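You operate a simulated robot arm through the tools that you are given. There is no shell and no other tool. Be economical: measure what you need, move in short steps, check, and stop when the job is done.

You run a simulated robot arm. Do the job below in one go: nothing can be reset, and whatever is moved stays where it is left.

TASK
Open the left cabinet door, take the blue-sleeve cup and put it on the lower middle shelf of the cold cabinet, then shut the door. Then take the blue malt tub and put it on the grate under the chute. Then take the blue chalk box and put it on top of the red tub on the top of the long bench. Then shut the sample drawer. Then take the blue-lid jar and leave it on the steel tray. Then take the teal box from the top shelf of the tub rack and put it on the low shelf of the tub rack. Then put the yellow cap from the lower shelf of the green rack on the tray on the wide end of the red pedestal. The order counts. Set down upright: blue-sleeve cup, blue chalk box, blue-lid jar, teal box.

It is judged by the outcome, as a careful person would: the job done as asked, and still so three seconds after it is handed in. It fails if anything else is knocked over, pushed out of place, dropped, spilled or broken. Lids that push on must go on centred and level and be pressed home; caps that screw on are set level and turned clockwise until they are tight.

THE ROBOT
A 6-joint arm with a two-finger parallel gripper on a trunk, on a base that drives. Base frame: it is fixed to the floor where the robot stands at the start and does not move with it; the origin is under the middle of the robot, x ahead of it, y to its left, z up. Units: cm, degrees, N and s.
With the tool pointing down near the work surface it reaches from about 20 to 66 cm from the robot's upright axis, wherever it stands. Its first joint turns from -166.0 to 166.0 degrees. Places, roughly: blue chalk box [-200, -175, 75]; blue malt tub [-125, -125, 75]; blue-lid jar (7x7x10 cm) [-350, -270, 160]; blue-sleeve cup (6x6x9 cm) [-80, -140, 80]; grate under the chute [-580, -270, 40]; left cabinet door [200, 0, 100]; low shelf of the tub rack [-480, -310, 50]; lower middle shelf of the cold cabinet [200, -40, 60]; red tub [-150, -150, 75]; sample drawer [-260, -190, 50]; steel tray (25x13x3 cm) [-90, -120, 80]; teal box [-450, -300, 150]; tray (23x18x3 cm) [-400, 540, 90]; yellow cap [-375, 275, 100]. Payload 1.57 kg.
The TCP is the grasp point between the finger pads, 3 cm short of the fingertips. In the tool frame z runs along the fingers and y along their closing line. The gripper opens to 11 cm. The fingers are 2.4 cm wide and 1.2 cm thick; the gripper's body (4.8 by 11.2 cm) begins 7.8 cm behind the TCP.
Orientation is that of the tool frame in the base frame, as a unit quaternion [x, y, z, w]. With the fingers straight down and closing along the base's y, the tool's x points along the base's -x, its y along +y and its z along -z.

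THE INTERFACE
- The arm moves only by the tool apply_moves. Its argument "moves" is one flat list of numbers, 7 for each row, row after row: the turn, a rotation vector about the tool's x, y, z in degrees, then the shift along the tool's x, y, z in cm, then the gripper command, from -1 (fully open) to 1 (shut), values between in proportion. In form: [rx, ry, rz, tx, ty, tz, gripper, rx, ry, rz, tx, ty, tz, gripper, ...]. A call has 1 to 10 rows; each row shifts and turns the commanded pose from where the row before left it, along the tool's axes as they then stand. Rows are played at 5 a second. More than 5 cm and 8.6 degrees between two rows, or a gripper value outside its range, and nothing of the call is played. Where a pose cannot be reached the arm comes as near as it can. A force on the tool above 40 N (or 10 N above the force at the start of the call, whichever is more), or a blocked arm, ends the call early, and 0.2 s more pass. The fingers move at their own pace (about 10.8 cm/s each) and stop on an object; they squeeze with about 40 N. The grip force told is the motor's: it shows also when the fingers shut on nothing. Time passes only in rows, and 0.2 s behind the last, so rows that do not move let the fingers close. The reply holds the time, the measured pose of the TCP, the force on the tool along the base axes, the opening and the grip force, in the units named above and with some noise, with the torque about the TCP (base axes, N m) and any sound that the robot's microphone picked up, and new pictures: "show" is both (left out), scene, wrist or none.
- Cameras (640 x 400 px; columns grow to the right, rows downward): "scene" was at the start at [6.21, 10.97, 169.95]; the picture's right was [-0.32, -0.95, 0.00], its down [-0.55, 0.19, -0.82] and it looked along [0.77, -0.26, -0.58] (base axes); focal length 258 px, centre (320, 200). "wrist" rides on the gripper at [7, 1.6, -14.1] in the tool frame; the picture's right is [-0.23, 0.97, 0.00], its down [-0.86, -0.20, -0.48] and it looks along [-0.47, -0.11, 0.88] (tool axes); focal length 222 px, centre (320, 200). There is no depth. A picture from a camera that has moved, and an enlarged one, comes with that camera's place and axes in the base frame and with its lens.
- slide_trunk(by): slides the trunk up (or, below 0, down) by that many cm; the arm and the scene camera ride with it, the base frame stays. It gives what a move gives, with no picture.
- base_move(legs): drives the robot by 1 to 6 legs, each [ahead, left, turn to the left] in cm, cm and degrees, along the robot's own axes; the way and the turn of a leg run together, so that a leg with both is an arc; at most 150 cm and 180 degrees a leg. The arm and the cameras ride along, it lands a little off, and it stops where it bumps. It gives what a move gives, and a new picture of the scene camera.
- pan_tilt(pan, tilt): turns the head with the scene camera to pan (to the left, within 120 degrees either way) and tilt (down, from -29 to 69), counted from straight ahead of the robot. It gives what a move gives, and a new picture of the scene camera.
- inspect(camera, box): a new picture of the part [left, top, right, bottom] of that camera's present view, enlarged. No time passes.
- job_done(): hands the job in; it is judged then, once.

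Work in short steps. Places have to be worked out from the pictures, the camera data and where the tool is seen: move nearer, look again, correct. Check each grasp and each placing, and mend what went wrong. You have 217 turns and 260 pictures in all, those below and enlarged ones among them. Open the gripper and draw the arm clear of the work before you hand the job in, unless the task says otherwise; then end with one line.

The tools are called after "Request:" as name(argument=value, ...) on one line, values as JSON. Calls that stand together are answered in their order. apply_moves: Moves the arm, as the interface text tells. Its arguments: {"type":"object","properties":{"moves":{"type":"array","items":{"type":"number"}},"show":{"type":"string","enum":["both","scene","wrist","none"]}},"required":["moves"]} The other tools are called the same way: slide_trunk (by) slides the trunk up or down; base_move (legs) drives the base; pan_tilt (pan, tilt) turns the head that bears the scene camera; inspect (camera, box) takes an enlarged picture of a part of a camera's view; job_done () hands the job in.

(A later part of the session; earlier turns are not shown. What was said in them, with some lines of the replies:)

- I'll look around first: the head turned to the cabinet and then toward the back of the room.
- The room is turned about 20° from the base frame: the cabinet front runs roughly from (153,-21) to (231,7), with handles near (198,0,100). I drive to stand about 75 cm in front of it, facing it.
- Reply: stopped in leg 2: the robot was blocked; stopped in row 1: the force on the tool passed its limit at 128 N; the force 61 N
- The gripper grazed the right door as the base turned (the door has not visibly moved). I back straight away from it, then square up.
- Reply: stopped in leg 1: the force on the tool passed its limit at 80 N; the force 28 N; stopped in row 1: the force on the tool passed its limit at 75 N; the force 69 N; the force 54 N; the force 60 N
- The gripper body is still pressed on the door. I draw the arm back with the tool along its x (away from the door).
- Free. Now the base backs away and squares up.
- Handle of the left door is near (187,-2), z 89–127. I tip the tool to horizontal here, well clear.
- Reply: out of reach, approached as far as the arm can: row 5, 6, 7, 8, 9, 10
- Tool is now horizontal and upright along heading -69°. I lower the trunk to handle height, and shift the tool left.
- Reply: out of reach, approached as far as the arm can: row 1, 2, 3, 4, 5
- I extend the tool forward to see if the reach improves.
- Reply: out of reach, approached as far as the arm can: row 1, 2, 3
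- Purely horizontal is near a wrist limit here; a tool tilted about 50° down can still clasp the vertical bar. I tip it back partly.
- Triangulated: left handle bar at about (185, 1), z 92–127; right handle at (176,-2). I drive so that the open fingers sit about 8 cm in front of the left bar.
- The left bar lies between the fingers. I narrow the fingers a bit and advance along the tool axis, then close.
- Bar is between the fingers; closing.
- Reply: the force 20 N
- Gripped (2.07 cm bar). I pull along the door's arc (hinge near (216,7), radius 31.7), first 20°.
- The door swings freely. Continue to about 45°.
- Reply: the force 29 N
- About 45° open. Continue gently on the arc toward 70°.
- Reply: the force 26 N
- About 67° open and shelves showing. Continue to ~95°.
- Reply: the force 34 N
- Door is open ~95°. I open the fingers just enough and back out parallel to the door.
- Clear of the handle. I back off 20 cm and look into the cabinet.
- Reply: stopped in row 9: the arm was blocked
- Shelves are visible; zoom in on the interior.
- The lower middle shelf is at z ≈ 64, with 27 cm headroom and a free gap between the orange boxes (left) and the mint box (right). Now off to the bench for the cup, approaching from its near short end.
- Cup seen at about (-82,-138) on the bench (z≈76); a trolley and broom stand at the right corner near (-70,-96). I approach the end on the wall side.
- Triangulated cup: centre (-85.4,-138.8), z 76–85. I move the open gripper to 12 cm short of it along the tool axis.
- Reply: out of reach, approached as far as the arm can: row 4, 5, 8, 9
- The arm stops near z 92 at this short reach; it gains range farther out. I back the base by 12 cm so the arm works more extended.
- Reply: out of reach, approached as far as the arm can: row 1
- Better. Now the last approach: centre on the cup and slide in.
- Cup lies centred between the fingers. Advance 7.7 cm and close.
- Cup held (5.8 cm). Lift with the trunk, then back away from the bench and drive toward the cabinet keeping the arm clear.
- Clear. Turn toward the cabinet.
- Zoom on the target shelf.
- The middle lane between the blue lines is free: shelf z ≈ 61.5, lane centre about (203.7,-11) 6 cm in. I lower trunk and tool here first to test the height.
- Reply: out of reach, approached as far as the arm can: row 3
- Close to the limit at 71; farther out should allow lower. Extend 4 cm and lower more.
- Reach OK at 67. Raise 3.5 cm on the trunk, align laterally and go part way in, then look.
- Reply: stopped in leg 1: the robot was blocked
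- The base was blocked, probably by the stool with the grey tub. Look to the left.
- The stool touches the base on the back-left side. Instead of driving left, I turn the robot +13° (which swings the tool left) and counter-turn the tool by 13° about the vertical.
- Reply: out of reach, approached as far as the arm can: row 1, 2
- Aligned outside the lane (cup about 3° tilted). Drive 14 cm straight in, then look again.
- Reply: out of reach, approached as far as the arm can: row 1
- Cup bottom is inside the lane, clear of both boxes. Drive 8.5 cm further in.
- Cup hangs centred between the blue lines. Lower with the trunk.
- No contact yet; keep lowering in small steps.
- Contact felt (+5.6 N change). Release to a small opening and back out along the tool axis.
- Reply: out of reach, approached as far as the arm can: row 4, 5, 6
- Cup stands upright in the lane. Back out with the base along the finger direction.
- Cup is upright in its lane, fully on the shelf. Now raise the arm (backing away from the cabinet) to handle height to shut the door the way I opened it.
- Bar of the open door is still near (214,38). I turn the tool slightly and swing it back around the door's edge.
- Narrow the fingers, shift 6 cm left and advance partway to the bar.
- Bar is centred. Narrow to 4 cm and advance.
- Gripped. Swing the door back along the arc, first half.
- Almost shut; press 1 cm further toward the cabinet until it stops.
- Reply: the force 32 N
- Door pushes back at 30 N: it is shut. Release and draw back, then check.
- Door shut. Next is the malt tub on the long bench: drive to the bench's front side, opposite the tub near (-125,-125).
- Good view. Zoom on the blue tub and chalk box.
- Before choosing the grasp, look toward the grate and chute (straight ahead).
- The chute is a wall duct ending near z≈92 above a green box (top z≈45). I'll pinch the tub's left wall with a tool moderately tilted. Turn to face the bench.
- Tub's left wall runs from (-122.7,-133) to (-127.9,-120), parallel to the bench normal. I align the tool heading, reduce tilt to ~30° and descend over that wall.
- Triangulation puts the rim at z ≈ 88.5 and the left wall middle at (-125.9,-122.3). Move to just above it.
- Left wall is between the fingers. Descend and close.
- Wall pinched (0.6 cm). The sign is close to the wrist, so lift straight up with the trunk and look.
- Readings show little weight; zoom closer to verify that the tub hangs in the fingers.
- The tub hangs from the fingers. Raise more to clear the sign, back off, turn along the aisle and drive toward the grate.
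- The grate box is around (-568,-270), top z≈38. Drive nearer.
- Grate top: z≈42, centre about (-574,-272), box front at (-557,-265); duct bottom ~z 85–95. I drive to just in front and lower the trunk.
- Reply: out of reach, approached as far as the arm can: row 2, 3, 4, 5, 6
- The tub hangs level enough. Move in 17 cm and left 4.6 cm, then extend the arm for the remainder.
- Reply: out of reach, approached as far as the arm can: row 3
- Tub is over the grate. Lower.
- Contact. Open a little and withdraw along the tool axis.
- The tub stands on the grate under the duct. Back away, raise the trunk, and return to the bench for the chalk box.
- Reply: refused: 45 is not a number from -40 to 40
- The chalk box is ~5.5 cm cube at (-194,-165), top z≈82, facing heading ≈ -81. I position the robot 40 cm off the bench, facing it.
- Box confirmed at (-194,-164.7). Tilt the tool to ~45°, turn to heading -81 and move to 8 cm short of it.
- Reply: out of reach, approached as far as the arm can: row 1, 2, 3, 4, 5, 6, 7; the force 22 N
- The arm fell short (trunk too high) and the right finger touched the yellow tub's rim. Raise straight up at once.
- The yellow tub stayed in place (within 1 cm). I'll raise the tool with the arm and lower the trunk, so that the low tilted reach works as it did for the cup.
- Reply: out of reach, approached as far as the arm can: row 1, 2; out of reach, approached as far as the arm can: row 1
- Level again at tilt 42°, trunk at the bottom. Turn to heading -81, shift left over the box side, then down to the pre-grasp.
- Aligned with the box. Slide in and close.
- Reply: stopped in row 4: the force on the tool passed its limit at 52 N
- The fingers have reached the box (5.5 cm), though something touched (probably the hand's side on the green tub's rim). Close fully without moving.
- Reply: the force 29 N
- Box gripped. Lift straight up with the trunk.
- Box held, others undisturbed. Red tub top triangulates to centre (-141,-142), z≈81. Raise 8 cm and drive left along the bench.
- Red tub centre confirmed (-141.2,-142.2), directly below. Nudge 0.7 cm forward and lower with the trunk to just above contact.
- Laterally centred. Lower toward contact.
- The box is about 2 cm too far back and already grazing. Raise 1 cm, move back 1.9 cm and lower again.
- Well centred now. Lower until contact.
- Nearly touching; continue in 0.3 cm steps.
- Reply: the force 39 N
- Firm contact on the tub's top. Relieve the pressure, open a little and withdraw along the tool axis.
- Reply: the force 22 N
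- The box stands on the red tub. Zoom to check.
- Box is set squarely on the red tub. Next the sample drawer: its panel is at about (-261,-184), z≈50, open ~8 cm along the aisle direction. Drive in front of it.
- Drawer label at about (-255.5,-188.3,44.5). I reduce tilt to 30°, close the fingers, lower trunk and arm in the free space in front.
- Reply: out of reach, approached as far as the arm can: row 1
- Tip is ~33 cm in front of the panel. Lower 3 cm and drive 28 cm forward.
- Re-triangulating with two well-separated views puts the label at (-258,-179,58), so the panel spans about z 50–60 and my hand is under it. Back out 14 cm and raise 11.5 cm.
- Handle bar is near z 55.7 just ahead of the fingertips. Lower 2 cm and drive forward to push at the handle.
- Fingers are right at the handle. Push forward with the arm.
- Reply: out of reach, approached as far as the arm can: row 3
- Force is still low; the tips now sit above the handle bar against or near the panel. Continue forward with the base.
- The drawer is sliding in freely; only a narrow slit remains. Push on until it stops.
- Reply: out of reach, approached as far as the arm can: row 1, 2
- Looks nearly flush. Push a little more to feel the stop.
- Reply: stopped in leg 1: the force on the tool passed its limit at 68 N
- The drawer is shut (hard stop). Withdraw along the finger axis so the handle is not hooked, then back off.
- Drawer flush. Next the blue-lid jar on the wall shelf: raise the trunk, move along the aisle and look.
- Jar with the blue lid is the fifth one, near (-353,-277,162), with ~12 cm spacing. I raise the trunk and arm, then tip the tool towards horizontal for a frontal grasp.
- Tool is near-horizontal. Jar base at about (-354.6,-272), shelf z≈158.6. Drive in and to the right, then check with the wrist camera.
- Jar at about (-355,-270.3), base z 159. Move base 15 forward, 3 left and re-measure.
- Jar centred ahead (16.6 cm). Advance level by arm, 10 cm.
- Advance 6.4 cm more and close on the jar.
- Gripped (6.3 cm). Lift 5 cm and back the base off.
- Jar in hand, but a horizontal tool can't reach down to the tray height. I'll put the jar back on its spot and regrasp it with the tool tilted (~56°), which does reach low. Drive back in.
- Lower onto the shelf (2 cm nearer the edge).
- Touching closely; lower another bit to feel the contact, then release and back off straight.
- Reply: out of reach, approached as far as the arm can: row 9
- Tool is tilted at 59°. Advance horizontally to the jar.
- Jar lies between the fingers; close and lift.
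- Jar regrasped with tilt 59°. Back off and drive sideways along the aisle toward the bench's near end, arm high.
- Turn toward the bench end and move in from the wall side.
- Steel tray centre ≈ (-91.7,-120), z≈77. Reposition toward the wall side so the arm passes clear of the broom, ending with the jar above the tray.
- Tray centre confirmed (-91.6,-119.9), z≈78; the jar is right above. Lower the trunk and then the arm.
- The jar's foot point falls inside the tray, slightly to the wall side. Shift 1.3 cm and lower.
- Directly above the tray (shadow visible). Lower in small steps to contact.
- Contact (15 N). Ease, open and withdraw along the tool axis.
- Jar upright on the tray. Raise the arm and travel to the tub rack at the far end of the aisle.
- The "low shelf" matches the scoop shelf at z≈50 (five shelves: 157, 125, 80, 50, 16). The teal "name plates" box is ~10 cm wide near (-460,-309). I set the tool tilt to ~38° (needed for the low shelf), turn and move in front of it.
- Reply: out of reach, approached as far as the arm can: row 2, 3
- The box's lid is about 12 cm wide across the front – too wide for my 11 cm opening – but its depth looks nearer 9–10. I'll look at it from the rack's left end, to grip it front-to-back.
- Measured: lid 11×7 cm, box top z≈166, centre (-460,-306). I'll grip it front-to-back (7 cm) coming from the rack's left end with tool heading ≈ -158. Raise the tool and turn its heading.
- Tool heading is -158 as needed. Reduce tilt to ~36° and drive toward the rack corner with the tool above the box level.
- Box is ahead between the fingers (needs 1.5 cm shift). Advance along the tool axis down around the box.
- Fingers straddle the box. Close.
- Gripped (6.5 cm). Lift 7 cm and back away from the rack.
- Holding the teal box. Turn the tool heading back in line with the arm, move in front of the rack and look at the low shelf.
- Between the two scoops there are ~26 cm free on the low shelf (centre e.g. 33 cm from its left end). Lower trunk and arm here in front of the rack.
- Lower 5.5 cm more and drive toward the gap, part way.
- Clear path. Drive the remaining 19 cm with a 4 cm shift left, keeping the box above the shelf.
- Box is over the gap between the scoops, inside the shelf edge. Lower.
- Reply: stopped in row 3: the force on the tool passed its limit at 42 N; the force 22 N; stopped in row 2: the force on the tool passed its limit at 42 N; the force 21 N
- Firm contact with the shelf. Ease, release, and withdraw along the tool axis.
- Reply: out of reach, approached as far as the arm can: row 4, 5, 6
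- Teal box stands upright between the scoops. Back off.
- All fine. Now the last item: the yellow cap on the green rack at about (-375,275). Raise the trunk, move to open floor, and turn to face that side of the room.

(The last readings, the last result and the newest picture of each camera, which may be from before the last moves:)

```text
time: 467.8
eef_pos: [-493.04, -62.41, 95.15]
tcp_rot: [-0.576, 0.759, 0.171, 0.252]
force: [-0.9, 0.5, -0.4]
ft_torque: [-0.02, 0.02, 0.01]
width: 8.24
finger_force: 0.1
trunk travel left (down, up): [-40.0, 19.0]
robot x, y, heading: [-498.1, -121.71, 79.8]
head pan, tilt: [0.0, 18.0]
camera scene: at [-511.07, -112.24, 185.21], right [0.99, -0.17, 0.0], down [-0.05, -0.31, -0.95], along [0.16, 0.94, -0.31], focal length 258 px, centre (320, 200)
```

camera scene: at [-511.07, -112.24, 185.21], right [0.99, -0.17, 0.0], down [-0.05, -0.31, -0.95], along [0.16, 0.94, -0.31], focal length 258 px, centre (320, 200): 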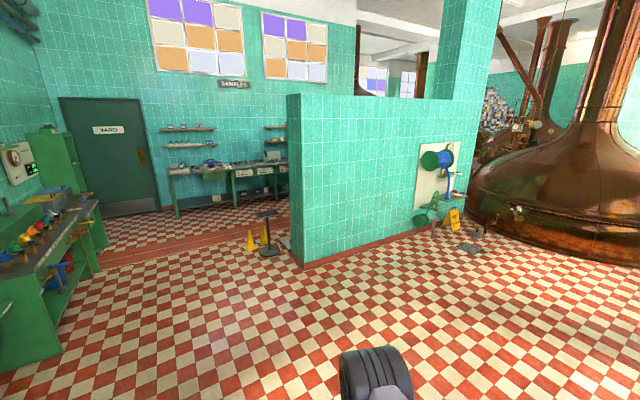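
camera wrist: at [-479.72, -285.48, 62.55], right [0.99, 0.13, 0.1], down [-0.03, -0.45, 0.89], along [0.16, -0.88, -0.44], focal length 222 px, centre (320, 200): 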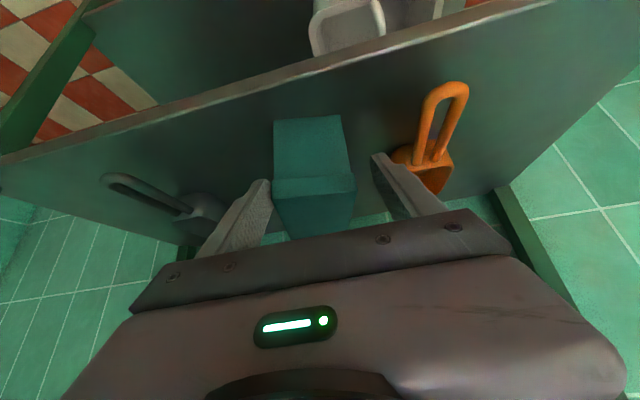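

A partition wall ends near (-485,180), with a stand and cones near (-530..-555, 225–240). The rack is behind the partition, so I go round to the left of the cones.

Request:
base_move(legs=[[125, 72, 0], [125, 72, 0]])

Request:
pan_tilt(pan=-30, tilt=20)

```text
time: 481.7
eef_pos: [-590.38, 209.01, 95.14]
tcp_rot: [-0.576, 0.758, 0.171, 0.252]
force: [0.1, -0.6, -0.1]
ft_torque: [-0.02, 0.01, -0.01]
width: 8.22
finger_force: 0.0
trunk travel left (down, up): [-40.0, 19.0]
robot x, y, heading: [-595.63, 149.59, 80.1]
head pan, tilt: [0.0, 18.0]
camera scene: at [-608.24, 159.19, 185.21], right [0.99, -0.17, 0.0], down [-0.05, -0.3, -0.95], along [0.16, 0.94, -0.31], focal length 258 px, centre (320, 200)
```

scene: 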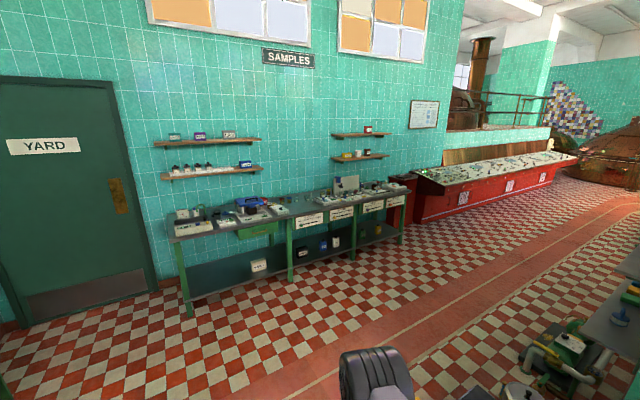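

```text
time: 482.7
eef_pos: [-590.34, 208.98, 95.16]
tcp_rot: [-0.576, 0.759, 0.171, 0.251]
force: [0.6, 0.0, 0.2]
ft_torque: [-0.03, -0.03, -0.03]
width: 8.24
finger_force: 0.1
trunk travel left (down, up): [-40.0, 19.0]
robot x, y, heading: [-595.41, 149.83, 80.2]
head pan, tilt: [-30.0, 20.0]
camera scene: at [-603.86, 157.12, 184.89], right [0.77, -0.64, 0.0], down [-0.22, -0.26, -0.94], along [0.6, 0.72, -0.34], focal length 258 px, centre (320, 200)
```

scene: 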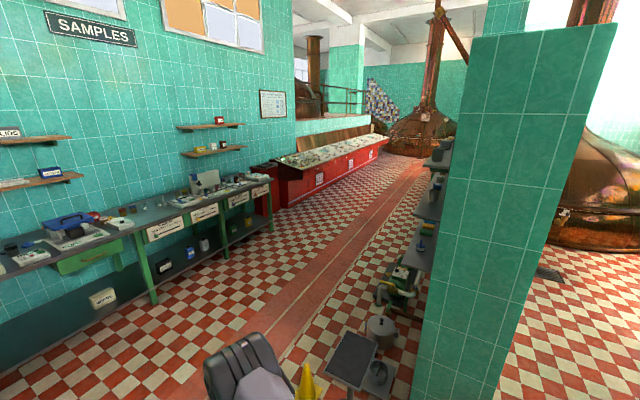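

The cap's rack stands on the far side of the partition, facing the red-striped aisle. Drive around the cones and along the aisle, then turn to face the rack.

Request:
base_move(legs=[[127, 27, 0], [60, -85.5, 0], [60, -85.5, 0], [0, 0, -149]])

Request:
pan_tilt(pan=0, tilt=35)

```text
time: 505.3
eef_pos: [-384.19, 314.09, 95.16]
tcp_rot: [0.578, 0.757, -0.197, 0.232]
force: [-0.1, 0.4, 0.6]
ft_torque: [0.04, 0.03, -0.01]
width: 8.25
finger_force: 0.1
trunk travel left (down, up): [-40.0, 19.0]
robot x, y, heading: [-410.0, 367.57, -68.8]
head pan, tilt: [-30.0, 20.0]
camera scene: at [-399.37, 365.24, 184.89], right [-0.99, 0.15, 0.0], down [0.05, 0.34, -0.94], along [-0.15, -0.93, -0.34], focal length 258 px, centre (320, 200)
```

scene: 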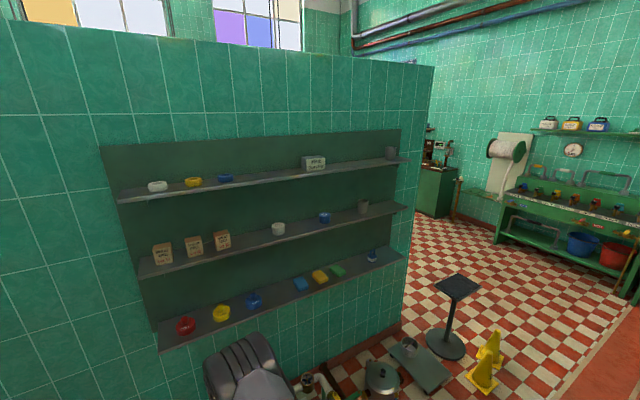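

```text
time: 506.3
eef_pos: [-384.22, 314.17, 95.15]
tcp_rot: [0.577, 0.758, -0.197, 0.232]
force: [0.1, -0.5, -0.4]
ft_torque: [-0.01, 0.0, -0.02]
width: 8.25
finger_force: 0.2
trunk travel left (down, up): [-40.0, 19.0]
robot x, y, heading: [-410.16, 367.55, -69.1]
head pan, tilt: [0.0, 35.0]
camera scene: at [-394.76, 366.23, 182.51], right [-0.93, -0.36, 0.0], down [-0.21, 0.54, -0.82], along [0.29, -0.76, -0.57], focal length 258 px, centre (320, 200)
```

scene: 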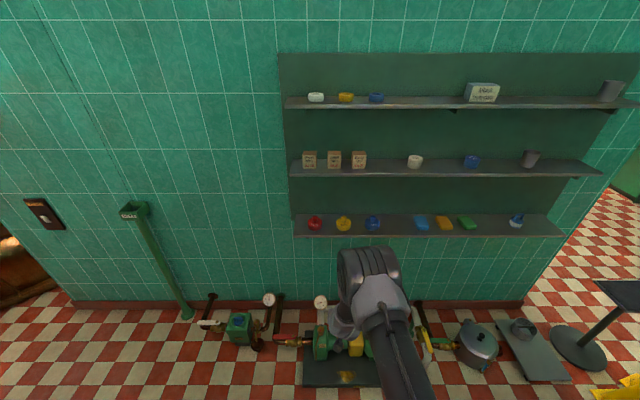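

The yellow cap is on the lowest shelf next to red and blue ones. Zoom in.

Request:
inspect(camera="scene", box=[290, 195, 400, 250])

Request:
inspect(camera="wrist", box=[0, 0, 640, 400])

```text
5.82 times, centred on (345, 222) of scene
camera zoom: at [-394.76, 366.23, 182.51], right [-0.93, -0.36, 0.0], down [-0.21, 0.54, -0.82], along [0.29, -0.76, -0.57], focal length 1501 px, centre (174, 69)
```

zoom: 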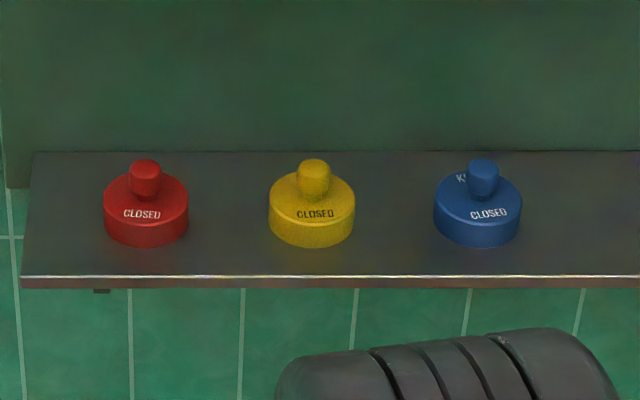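

```text
1.00 times, centred on (320, 200) of wrist (not enlarged: the box is as wide or as high as the picture)
camera zoom: at [-385.9, 327.98, 102.53], right [0.99, 0.07, 0.1], down [-0.06, -0.45, 0.89], along [0.11, -0.89, -0.44], focal length 222 px, centre (320, 200)
```

zoom: 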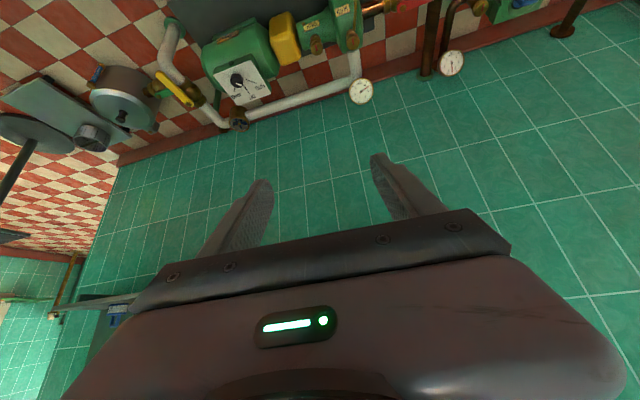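

I'll grip the cap's disc (≈7.3 cm wide, 3 cm high) with the fingertips, tool tilted ~50°. Set the tool attitude and height first.

Request:
apply_moves(moves=[-4.6, 0, -6.5, 0, 0, 0, -0.8, 0, -7.5, 0, 0, 0, 0, -0.8, 0, -7.5, 0, 0, 0, 0, -0.8, 0, 0, 0, -3.68, 0, -3.09, -0.8, 0, 0, 0, -3.68, 0, -3.09, -0.8, 0, 0, 0, -3.68, 0, -3.09, -0.8, 0, 0, 0, -3.68, 0, -3.09, -0.8, 0, 0, 0, -3.68, 0, -3.09, -0.8, 0, 0, 0, -3.68, 0, -3.09, -0.8, 0, 0, 0, -3.68, 0, -3.09, -0.8], show="none")

Request:
slide_trunk(by=-20)

Request:
inspect(camera="wrist", box=[0, 0, 640, 400])

```text
time: 508.5
eef_pos: [-372.06, 312.21, 130.04]
tcp_rot: [0.495, 0.758, -0.246, 0.345]
force: [0.4, -0.6, 0.4]
ft_torque: [-0.01, 0.03, -0.01]
width: 9.91
finger_force: 0.1
out of reach, approached as far as the arm can: row 1, 2, 3, 4
trunk travel left (down, up): [-40.0, 19.0]
robot x, y, heading: [-409.88, 367.7, -69.0]
head pan, tilt: [0.0, 35.0]
```

```text
time: 510.6
eef_pos: [-372.03, 312.15, 109.69]
tcp_rot: [0.495, 0.758, -0.246, 0.346]
force: [1.0, 0.7, 0.1]
ft_torque: [0.01, -0.01, 0.03]
width: 9.87
finger_force: 0.0
trunk travel left (down, up): [-20.0, 39.0]
robot x, y, heading: [-410.14, 367.92, -68.9]
head pan, tilt: [0.0, 35.0]
```

```text
1.00 times, centred on (320, 200) of wrist (not enlarged: the box is as wide or as high as the picture)
camera zoom: at [-376.18, 326.9, 113.43], right [0.96, 0.24, 0.14], down [-0.09, -0.23, 0.97], along [0.27, -0.94, -0.2], focal length 222 px, centre (320, 200)
```

zoom: 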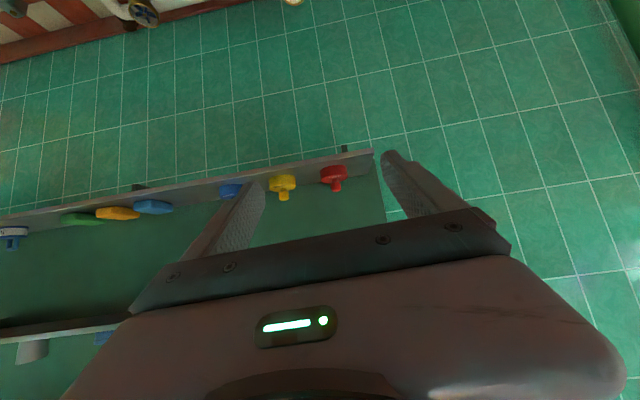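

Move nearer: base 28 forward and 14 right, then re-measure.

Request:
base_move(legs=[[26, -14, 0]])

Request:
inspect(camera="wrist", box=[0, 0, 640, 400])

```text
time: 512.6
eef_pos: [-375.98, 283.29, 109.76]
tcp_rot: [0.497, 0.757, -0.247, 0.346]
force: [0.3, -0.2, 0.2]
ft_torque: [0.02, 0.01, 0.05]
width: 9.89
finger_force: 0.0
trunk travel left (down, up): [-20.0, 39.0]
robot x, y, heading: [-414.17, 338.87, -69.0]
head pan, tilt: [0.0, 35.0]
camera scene: at [-398.76, 337.46, 162.5], right [-0.93, -0.36, 0.0], down [-0.2, 0.54, -0.82], along [0.29, -0.76, -0.57], focal length 258 px, centre (320, 200)
```

scene: 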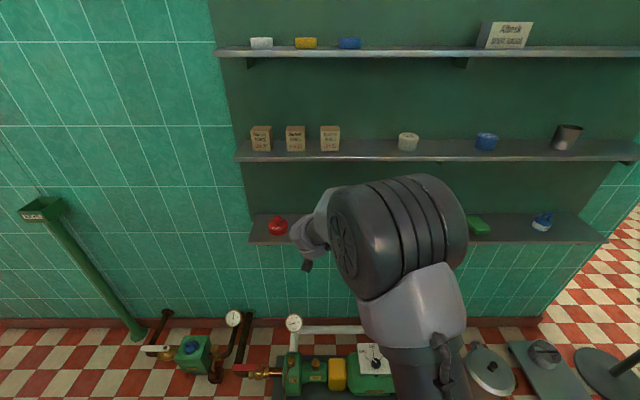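

```text
1.00 times, centred on (320, 200) of wrist (not enlarged: the box is as wide or as high as the picture)
camera zoom: at [-380.28, 298.11, 113.4], right [0.96, 0.24, 0.14], down [-0.09, -0.23, 0.97], along [0.27, -0.94, -0.2], focal length 222 px, centre (320, 200)
```

zoom: 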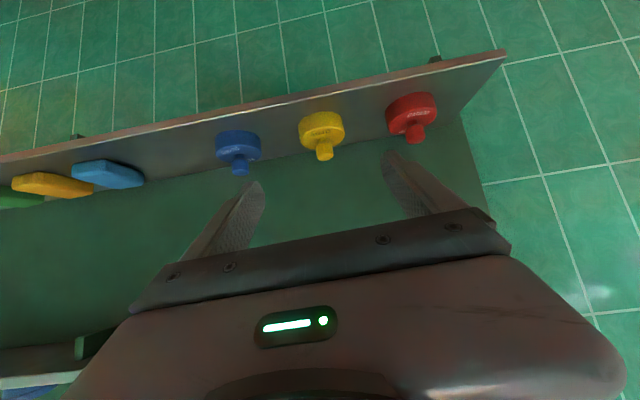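

Triangulated: cap disc mid at (-368.1,262.9,93.3). Base 10 cm forward, then to 10 cm short of the cap.

Request:
base_move(legs=[[10, 0, 0]])

Request:
apply_moves(moves=[0, 0, 0, 2.4, 0, 3.8, -0.8, 0, 0, 0, 2.4, 0, 3.8, -0.8], show="wrist")

```text
time: 513.8
eef_pos: [-372.58, 274.09, 109.78]
tcp_rot: [0.497, 0.757, -0.247, 0.345]
force: [-0.4, 0.4, 0.1]
ft_torque: [-0.03, 0.0, -0.01]
width: 9.88
finger_force: 0.1
trunk travel left (down, up): [-20.0, 39.0]
robot x, y, heading: [-410.52, 329.93, -69.0]
head pan, tilt: [0.0, 35.0]
camera scene: at [-395.17, 328.16, 162.49], right [-0.93, -0.36, 0.0], down [-0.2, 0.54, -0.82], along [0.29, -0.76, -0.57], focal length 258 px, centre (320, 200)
```

scene: 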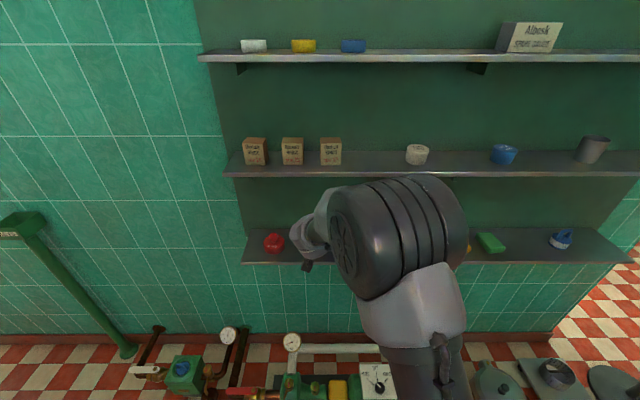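

```text
time: 514.4
eef_pos: [-371.86, 271.36, 101.21]
tcp_rot: [0.497, 0.757, -0.247, 0.345]
force: [0.3, -0.6, -0.2]
ft_torque: [-0.02, -0.01, 0.01]
width: 9.91
finger_force: 0.2
trunk travel left (down, up): [-20.0, 39.0]
robot x, y, heading: [-410.51, 329.33, -68.7]
head pan, tilt: [0.0, 35.0]
camera wrist: at [-376.03, 286.18, 104.85], right [0.96, 0.24, 0.14], down [-0.09, -0.23, 0.97], along [0.27, -0.94, -0.2], focal length 222 px, centre (320, 200)
```

wrist: 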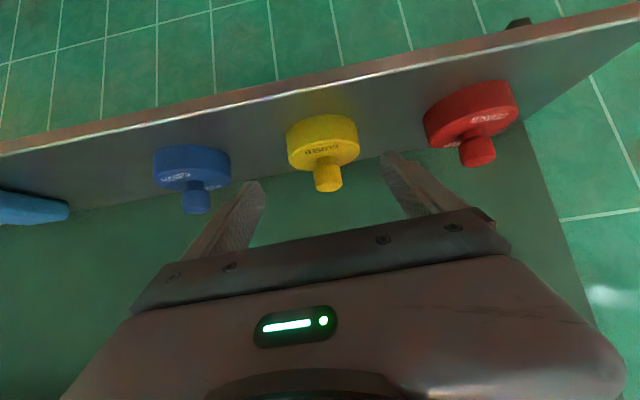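

Centred. Advance 9 cm along the tool axis.

Request:
apply_moves(moves=[0, 0, 0, 0, 0, 3, -0.8, 0, 0, 0, 0, 0, 3, -0.8, 0, 0, 0, 0, 0, 3, -0.8], show="wrist")

```text
time: 515.2
eef_pos: [-369.56, 265.38, 95.92]
tcp_rot: [0.497, 0.756, -0.248, 0.347]
force: [-7.3, 15.6, 17.5]
ft_torque: [0.54, -0.76, 0.73]
width: 9.78
finger_force: 0.0
trunk travel left (down, up): [-20.0, 39.0]
robot x, y, heading: [-410.58, 329.72, -69.0]
head pan, tilt: [0.0, 35.0]
camera wrist: at [-373.75, 280.04, 99.53], right [0.96, 0.24, 0.15], down [-0.09, -0.23, 0.97], along [0.27, -0.94, -0.2], focal length 222 px, centre (320, 200)
```

wrist: 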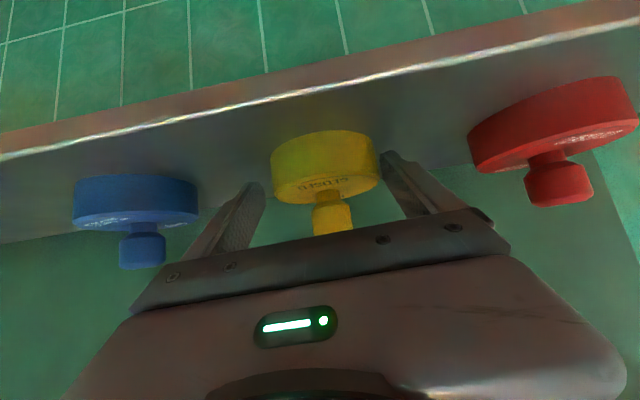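

Fingertips touch the shelf. Raise 0.7 cm, go 1 cm forward level, then close.

Request:
apply_moves(moves=[0, 0, 0, -0.54, 0, -0.45, -0.8, 0, 0, 0, -0.64, 0, 0.77, -0.8, 0, 0, 0, -0.3, 0, 0.35, -0.2, 0, 0, 0, 0, 0, 0, 1, 0, 0, 0, 0, 0, 0, 1, 0, 0, 0, 0, 0, 0, 1], show="wrist")

```text
time: 516.6
eef_pos: [-368.75, 263.71, 96.18]
tcp_rot: [0.498, 0.756, -0.248, 0.345]
force: [-0.8, 0.5, 2.7]
ft_torque: [-0.03, 0.09, -0.01]
width: 7.83
finger_force: 39.7
trunk travel left (down, up): [-20.0, 39.0]
robot x, y, heading: [-410.69, 329.96, -69.2]
head pan, tilt: [0.0, 35.0]
camera wrist: at [-372.99, 278.43, 99.85], right [0.96, 0.24, 0.14], down [-0.09, -0.23, 0.97], along [0.27, -0.94, -0.2], focal length 222 px, centre (320, 200)
```

wrist: 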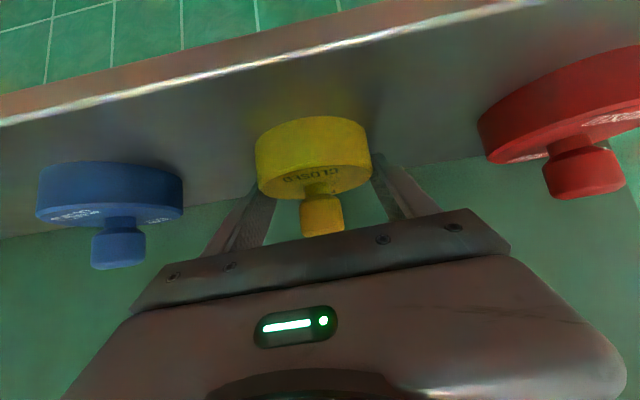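

Gripped at 7.8 cm. Lift with the trunk and check.

Request:
slide_trunk(by=7)

Request:
inspect(camera="wrist", box=[0, 0, 640, 400])

```text
time: 517.7
eef_pos: [-368.75, 263.65, 103.03]
tcp_rot: [0.497, 0.757, -0.247, 0.345]
force: [-0.7, -0.3, -1.4]
ft_torque: [-0.03, 0.01, 0.01]
width: 7.83
finger_force: 40.0
trunk travel left (down, up): [-27.0, 32.0]
robot x, y, heading: [-410.28, 329.87, -69.2]
head pan, tilt: [0.0, 35.0]
```

```text
1.00 times, centred on (320, 200) of wrist (not enlarged: the box is as wide or as high as the picture)
camera zoom: at [-372.96, 278.4, 106.81], right [0.96, 0.24, 0.14], down [-0.09, -0.23, 0.97], along [0.27, -0.94, -0.2], focal length 222 px, centre (320, 200)
```

zoom: 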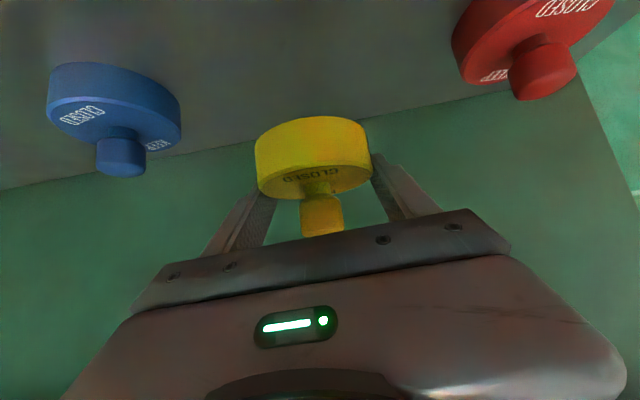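

Cap held level. Back away and look toward the red pedestal.

Request:
base_move(legs=[[-45, 0, 0], [0, 0, 100]])

Request:
pan_tilt(pan=40, tilt=25)

```text
time: 524.6
eef_pos: [-368.44, 424.99, 103.27]
tcp_rot: [-0.256, 0.868, 0.103, 0.412]
force: [0.5, -0.4, -0.7]
ft_torque: [-0.02, -0.04, -0.03]
width: 7.78
finger_force: 39.7
trunk travel left (down, up): [-27.0, 32.0]
robot x, y, heading: [-426.78, 372.77, 30.4]
head pan, tilt: [0.0, 35.0]
camera scene: at [-428.11, 387.91, 169.5], right [0.51, -0.86, 0.0], down [-0.49, -0.29, -0.82], along [0.71, 0.41, -0.57], focal length 258 px, centre (320, 200)
```

scene: 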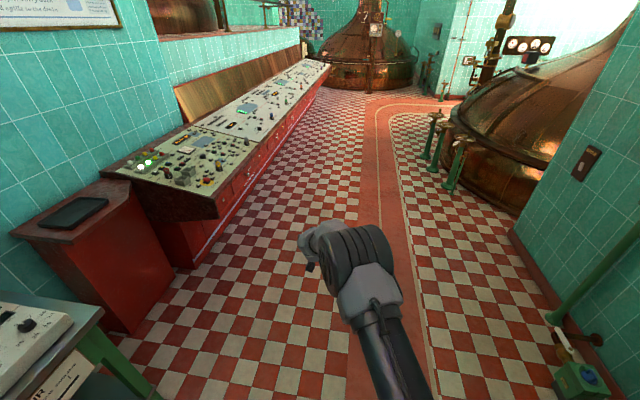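

```text
time: 525.7
eef_pos: [-368.52, 424.77, 103.17]
tcp_rot: [-0.256, 0.869, 0.102, 0.411]
force: [-0.2, 0.1, -1.1]
ft_torque: [-0.02, 0.01, 0.0]
width: 7.82
finger_force: 40.1
trunk travel left (down, up): [-27.0, 32.0]
robot x, y, heading: [-426.59, 372.91, 30.5]
head pan, tilt: [40.0, 25.0]
camera scene: at [-432.61, 392.12, 171.08], right [0.94, -0.34, 0.0], down [-0.14, -0.4, -0.91], along [0.3, 0.85, -0.42], focal length 258 px, centre (320, 200)
```

scene: 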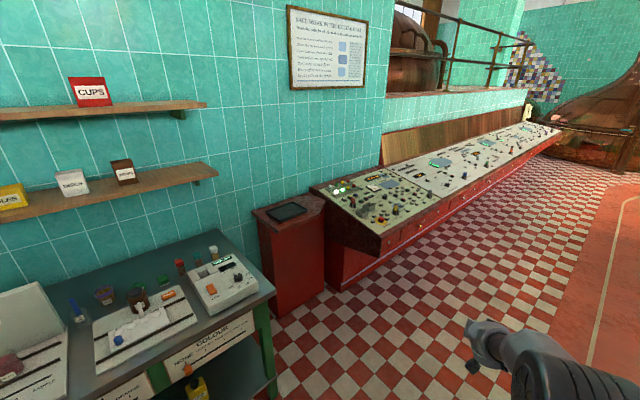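

The red pedestal with the dark tray is between the sample bench and the console, tray near (-402,546). Zoom.

Request:
inspect(camera="scene", box=[230, 170, 350, 245])

```text
5.33 times, centred on (290, 208) of scene
camera zoom: at [-432.61, 392.12, 171.08], right [0.94, -0.34, 0.0], down [-0.14, -0.4, -0.91], along [0.3, 0.85, -0.42], focal length 1376 px, centre (480, 160)
```

zoom: 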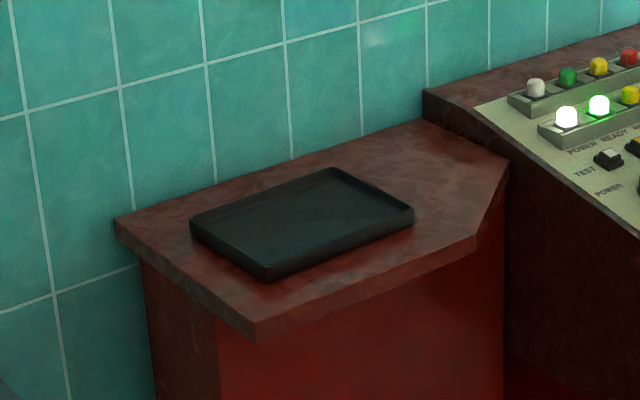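

Centre the tool in front of the robot, move to face the pedestal and look.

Request:
apply_moves(moves=[0, 0, 0, 0, -5, 0, 1, 0, 0, 0, 0, -5, 0, 1, 0, 0, 0, 0, -5, 0, 1], show="none")

Request:
base_move(legs=[[58, 14.6, 0], [0, 0, 72.5]])

Request:
pan_tilt(pan=0, tilt=35)

```text
time: 526.5
eef_pos: [-361.15, 412.99, 103.41]
tcp_rot: [-0.253, 0.878, 0.086, 0.398]
force: [-0.5, -0.1, -2.3]
ft_torque: [0.02, -0.04, 0.01]
width: 7.84
finger_force: 40.0
out of reach, approached as far as the arm can: row 3
trunk travel left (down, up): [-27.0, 32.0]
robot x, y, heading: [-426.97, 372.45, 30.3]
head pan, tilt: [40.0, 25.0]
```

```text
time: 533.0
eef_pos: [-404.47, 489.12, 103.33]
tcp_rot: [0.726, -0.555, -0.305, -0.268]
force: [-0.1, 0.0, -0.8]
ft_torque: [0.01, 0.0, -0.04]
width: 7.82
finger_force: 40.4
trunk travel left (down, up): [-27.0, 32.0]
robot x, y, heading: [-385.28, 414.08, 103.3]
head pan, tilt: [40.0, 25.0]
camera scene: at [-405.55, 414.59, 171.08], right [0.6, 0.8, 0.0], down [0.34, -0.25, -0.91], along [-0.73, 0.54, -0.42], focal length 258 px, centre (320, 200)
```

scene: 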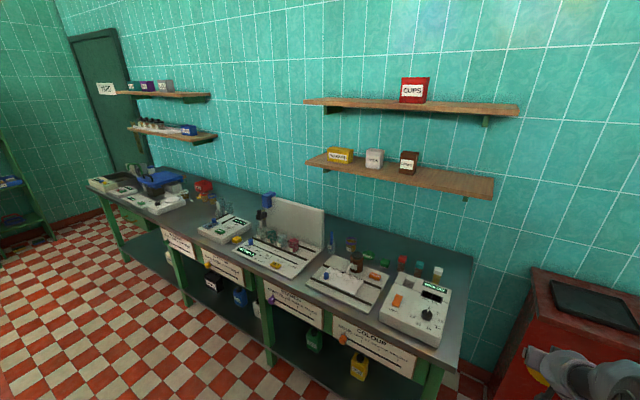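

```text
time: 534.1
eef_pos: [-404.43, 489.06, 103.31]
tcp_rot: [0.726, -0.555, -0.305, -0.268]
force: [0.3, -0.4, -0.8]
ft_torque: [0.05, 0.02, 0.0]
width: 7.83
finger_force: 39.6
trunk travel left (down, up): [-27.0, 32.0]
robot x, y, heading: [-385.01, 414.37, 103.3]
head pan, tilt: [0.0, 35.0]
camera scene: at [-400.19, 417.67, 169.5], right [0.97, 0.23, 0.0], down [0.13, -0.56, -0.82], along [-0.19, 0.8, -0.57], focal length 258 px, centre (320, 200)
```

scene: 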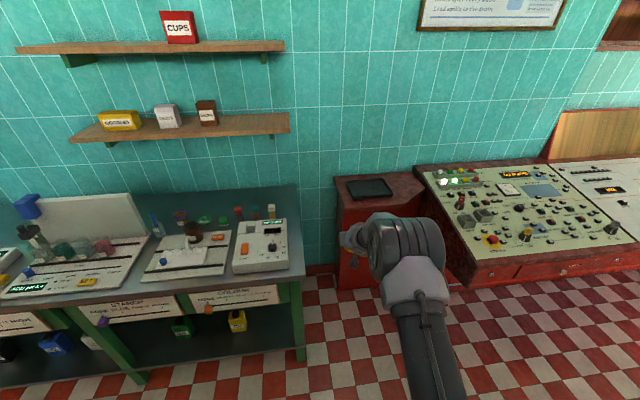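

Tray centre triangulates to (-400.8,552), z≈87. Drive in.

Request:
base_move(legs=[[0, -17.5, 0], [48, 0, 0]])

Request:
inspect(camera="wrist", box=[0, 0, 640, 400])

```text
time: 538.0
eef_pos: [-398.0, 539.83, 103.3]
tcp_rot: [0.724, -0.556, -0.305, -0.27]
force: [0.2, -1.0, -1.4]
ft_torque: [-0.04, -0.02, 0.01]
width: 7.78
finger_force: 39.7
trunk travel left (down, up): [-27.0, 32.0]
robot x, y, heading: [-378.95, 465.14, 102.7]
head pan, tilt: [0.0, 35.0]
camera scene: at [-394.37, 468.48, 169.5], right [0.97, 0.23, 0.0], down [0.13, -0.56, -0.82], along [-0.19, 0.8, -0.57], focal length 258 px, centre (320, 200)
```

scene: 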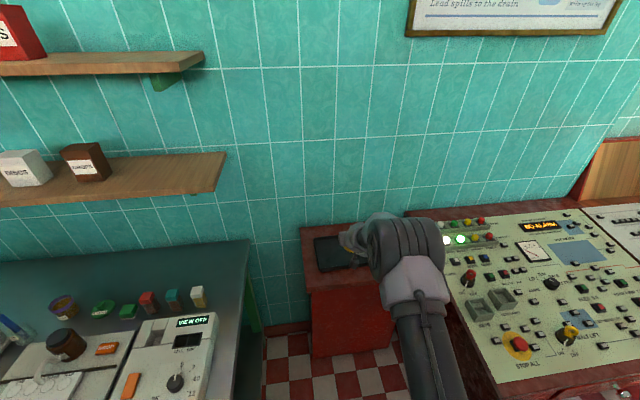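

```text
1.00 times, centred on (320, 200) of wrist (not enlarged: the box is as wide or as high as the picture)
camera zoom: at [-396.37, 524.61, 107.55], right [-0.99, -0.08, 0.12], down [0.09, 0.25, 0.96], along [-0.11, 0.97, -0.24], focal length 222 px, centre (320, 200)
```

zoom: 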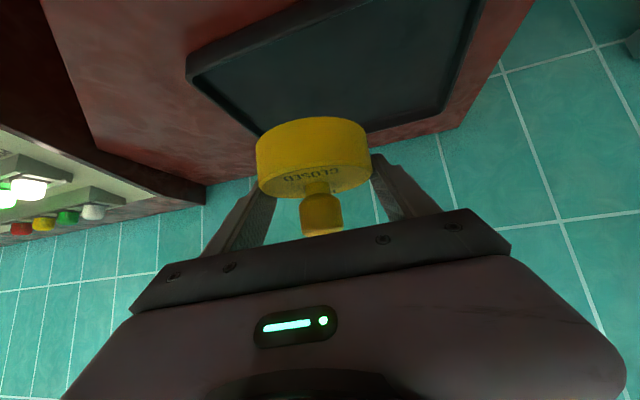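

Cap needs about 7 cm forward and 3 cm left to be over the tray's centre. Use the base, then lower by trunk.

Request:
base_move(legs=[[6.8, 3, 0]])

Request:
slide_trunk(by=-8)

Request:
inspect(camera="wrist", box=[0, 0, 640, 400])

Request:
inspect(camera="scene", box=[260, 190, 460, 350])

```text
time: 539.0
eef_pos: [-402.7, 545.73, 103.27]
tcp_rot: [0.725, -0.557, -0.304, -0.269]
force: [0.2, -0.2, -1.5]
ft_torque: [0.02, 0.0, -0.02]
width: 7.8
finger_force: 40.4
trunk travel left (down, up): [-27.0, 32.0]
robot x, y, heading: [-383.48, 471.12, 103.1]
head pan, tilt: [0.0, 35.0]
camera scene: at [-398.84, 474.44, 169.49], right [0.97, 0.23, 0.0], down [0.13, -0.56, -0.82], along [-0.18, 0.8, -0.57], focal length 258 px, centre (320, 200)
```

scene: 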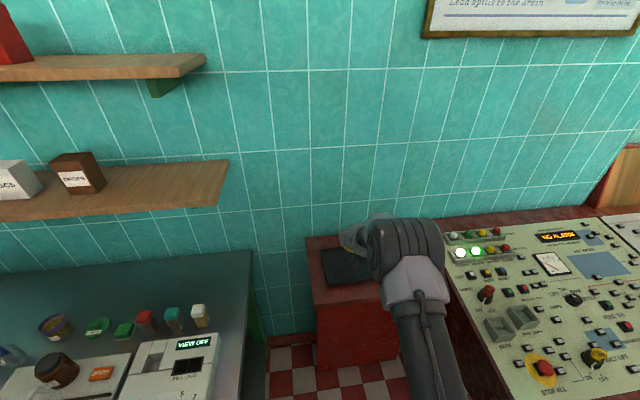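

```text
time: 540.2
eef_pos: [-402.56, 545.71, 95.43]
tcp_rot: [0.724, -0.558, -0.304, -0.27]
force: [-0.4, -0.6, -1.1]
ft_torque: [-0.03, -0.04, 0.0]
width: 7.81
finger_force: 39.7
trunk travel left (down, up): [-19.0, 40.0]
robot x, y, heading: [-383.48, 471.0, 103.2]
head pan, tilt: [0.0, 35.0]
```

```text
1.00 times, centred on (320, 200) of wrist (not enlarged: the box is as wide or as high as the picture)
camera zoom: at [-400.74, 530.48, 99.6], right [-0.99, -0.08, 0.12], down [0.09, 0.25, 0.96], along [-0.11, 0.97, -0.24], focal length 222 px, centre (320, 200)
```

zoom: 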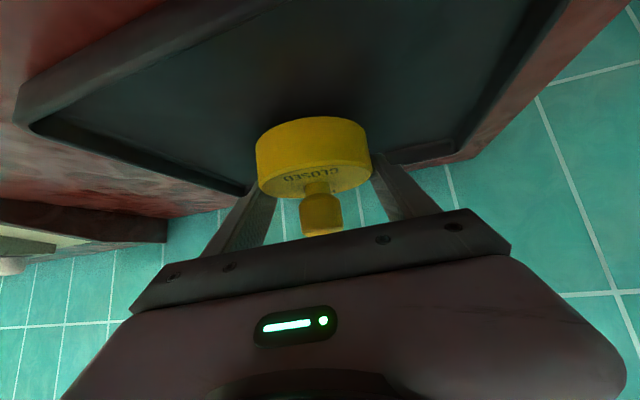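

```text
2.50 times, centred on (360, 270) of scene
camera zoom: at [-398.74, 474.31, 161.51], right [0.97, 0.23, 0.0], down [0.13, -0.56, -0.82], along [-0.19, 0.8, -0.57], focal length 645 px, centre (220, 25)
```

zoom: 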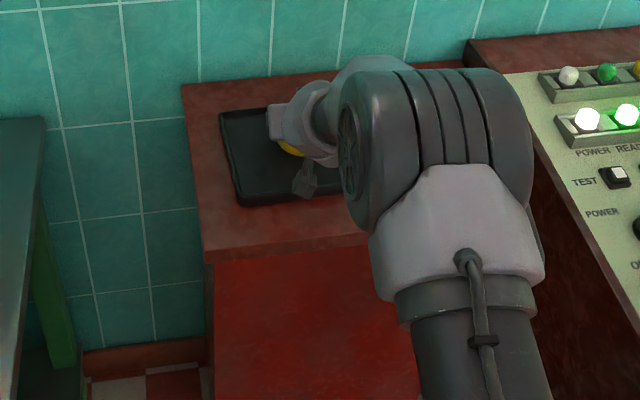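

Cap is well inside the tray outline. Lower to contact.

Request:
slide_trunk(by=-3)

Request:
slide_trunk(by=-1)

Request:
slide_trunk(by=-0.5)

```text
time: 540.8
eef_pos: [-402.68, 546.29, 94.08]
tcp_rot: [0.72, -0.555, -0.312, -0.276]
force: [-1.3, 5.4, 16.8]
ft_torque: [-0.5, -0.12, 0.09]
width: 7.8
finger_force: 39.5
trunk travel left (down, up): [-16.5, 42.5]
robot x, y, heading: [-383.24, 471.03, 103.0]
head pan, tilt: [0.0, 35.0]
stopped: the force on the tool passed its limit at 51 N (the readings are from after the stop); the commanded pose is now the measured one
```

```text
time: 541.2
eef_pos: [-402.7, 546.44, 93.94]
tcp_rot: [0.718, -0.554, -0.316, -0.279]
force: [-1.2, 2.1, 15.2]
ft_torque: [-0.47, -0.13, 0.05]
width: 7.79
finger_force: 40.2
trunk travel left (down, up): [-16.0, 43.0]
robot x, y, heading: [-383.51, 470.94, 103.1]
head pan, tilt: [0.0, 35.0]
stopped: the force on the tool passed its limit at 47 N (the readings are from after the stop); the commanded pose is now the measured one
```

```text
time: 541.7
eef_pos: [-402.81, 546.66, 94.07]
tcp_rot: [0.716, -0.553, -0.319, -0.283]
force: [-1.5, 2.4, 13.4]
ft_torque: [-0.41, -0.15, 0.05]
width: 7.85
finger_force: 40.3
trunk travel left (down, up): [-15.5, 43.5]
robot x, y, heading: [-383.53, 470.88, 103.2]
head pan, tilt: [0.0, 35.0]
stopped: the force on the tool passed its limit at 41 N (the readings are from after the stop); the commanded pose is now the measured one
```

Firm contact with the tray floor. Open and withdraw.

Request:
slide_trunk(by=0.6)

Request:
apply_moves(moves=[0, 0, 0, 0, 0, 0, -0.1, 0, 0, 0, 0, 0, 0, -0.8, 0, 0, 0, 0, 0, 0, -0.8, 0, 0, 0, 0, 0, -3, -0.8, 0, 0, 0, 0, 0, -3.5, -0.8, 0, 0, 0, -0.5, 0, -4, -0.8, 0, 0, 0, -1, 0, -4, -0.8], show="wrist")

```text
time: 542.2
eef_pos: [-402.85, 546.65, 94.28]
tcp_rot: [0.717, -0.555, -0.315, -0.28]
force: [-0.2, 0.3, -1.0]
ft_torque: [0.0, 0.0, -0.02]
width: 7.81
finger_force: 40.1
trunk travel left (down, up): [-16.1, 42.9]
robot x, y, heading: [-383.6, 471.32, 103.0]
head pan, tilt: [0.0, 35.0]
```

```text
time: 543.9
eef_pos: [-400.98, 536.36, 104.89]
tcp_rot: [0.717, -0.554, -0.317, -0.281]
force: [-0.3, 0.3, -0.6]
ft_torque: [-0.01, -0.03, -0.04]
width: 9.92
finger_force: 0.1
trunk travel left (down, up): [-16.1, 42.9]
robot x, y, heading: [-383.89, 470.86, 103.3]
head pan, tilt: [0.0, 35.0]
camera wrist: at [-399.25, 521.17, 108.51], right [-0.99, -0.08, 0.12], down [0.1, 0.21, 0.97], along [-0.11, 0.97, -0.2], focal length 222 px, centre (320, 200)
```

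wrist: 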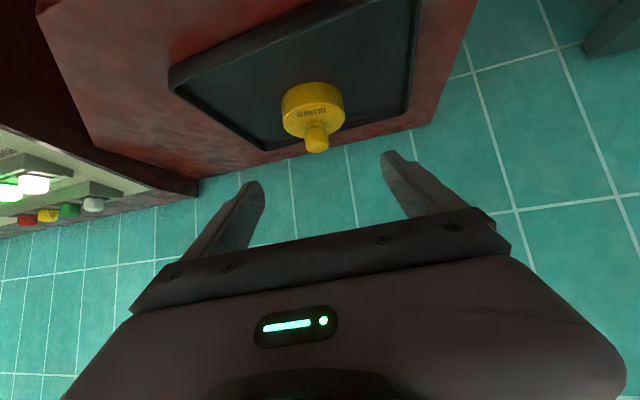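

The cap stands in the tray. Back the robot clear and take a last look.

Request:
base_move(legs=[[-35, 0, 0]])

Request:
inspect(camera="scene", box=[270, 150, 470, 290])

Request:
inspect(camera="wrist", box=[240, 60, 440, 190])

```text
time: 546.1
eef_pos: [-393.85, 503.1, 104.84]
tcp_rot: [0.719, -0.55, -0.319, -0.28]
force: [-0.4, 0.0, -1.8]
ft_torque: [0.0, 0.01, -0.01]
width: 9.88
finger_force: 0.1
trunk travel left (down, up): [-16.1, 42.9]
robot x, y, heading: [-375.34, 437.56, 103.8]
head pan, tilt: [0.0, 35.0]
camera scene: at [-390.81, 440.67, 158.6], right [0.97, 0.24, 0.0], down [0.14, -0.56, -0.82], along [-0.19, 0.8, -0.57], focal length 258 px, centre (320, 200)
```

scene: 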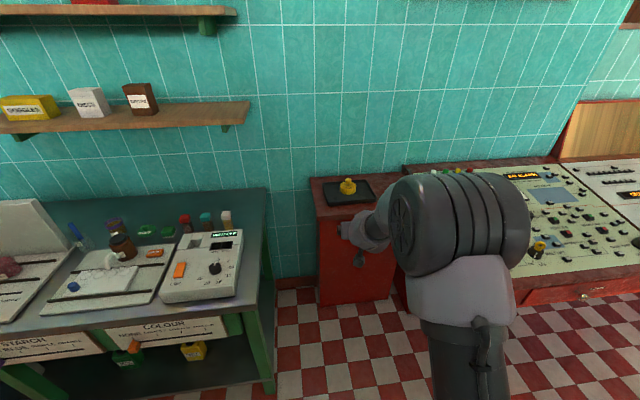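

```text
2.86 times, centred on (370, 220) of scene
camera zoom: at [-390.81, 440.67, 158.6], right [0.97, 0.24, 0.0], down [0.14, -0.56, -0.82], along [-0.19, 0.8, -0.57], focal length 737 px, centre (177, 143)
```

zoom: 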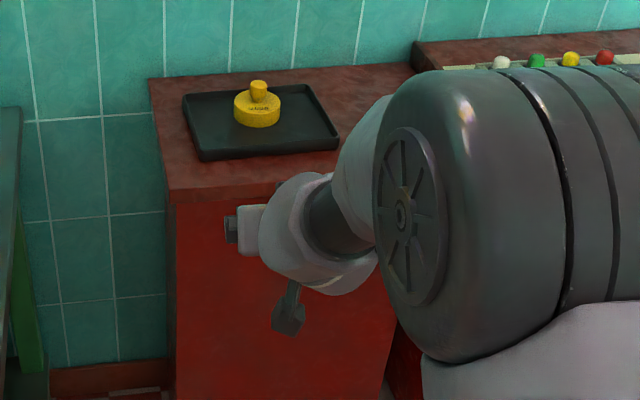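

```text
3.08 times, centred on (340, 125) of wrist
camera zoom: at [-391.83, 487.65, 108.5], right [-0.99, -0.09, 0.12], down [0.1, 0.21, 0.97], along [-0.12, 0.97, -0.2], focal length 684 px, centre (258, 431)
```

zoom: 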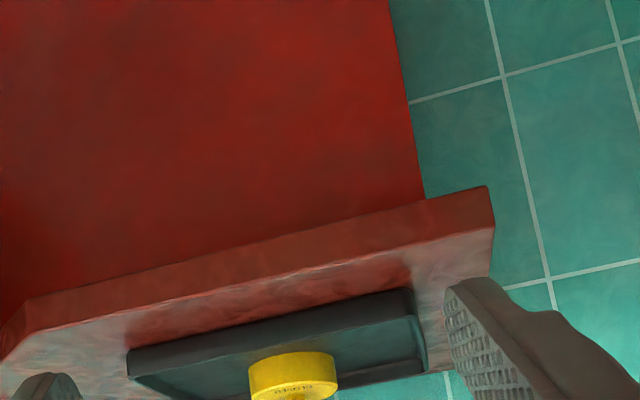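

The yellow cap stands on the tray, the gripper is open and the arm is clear. Handing in.

Request:
job_done()

```text
The job is handed in.
```

I did all seven steps in the order you gave and handed the job in. Camera checks showed each item set down where asked and upright, with the cabinet door and the sample drawer shut.
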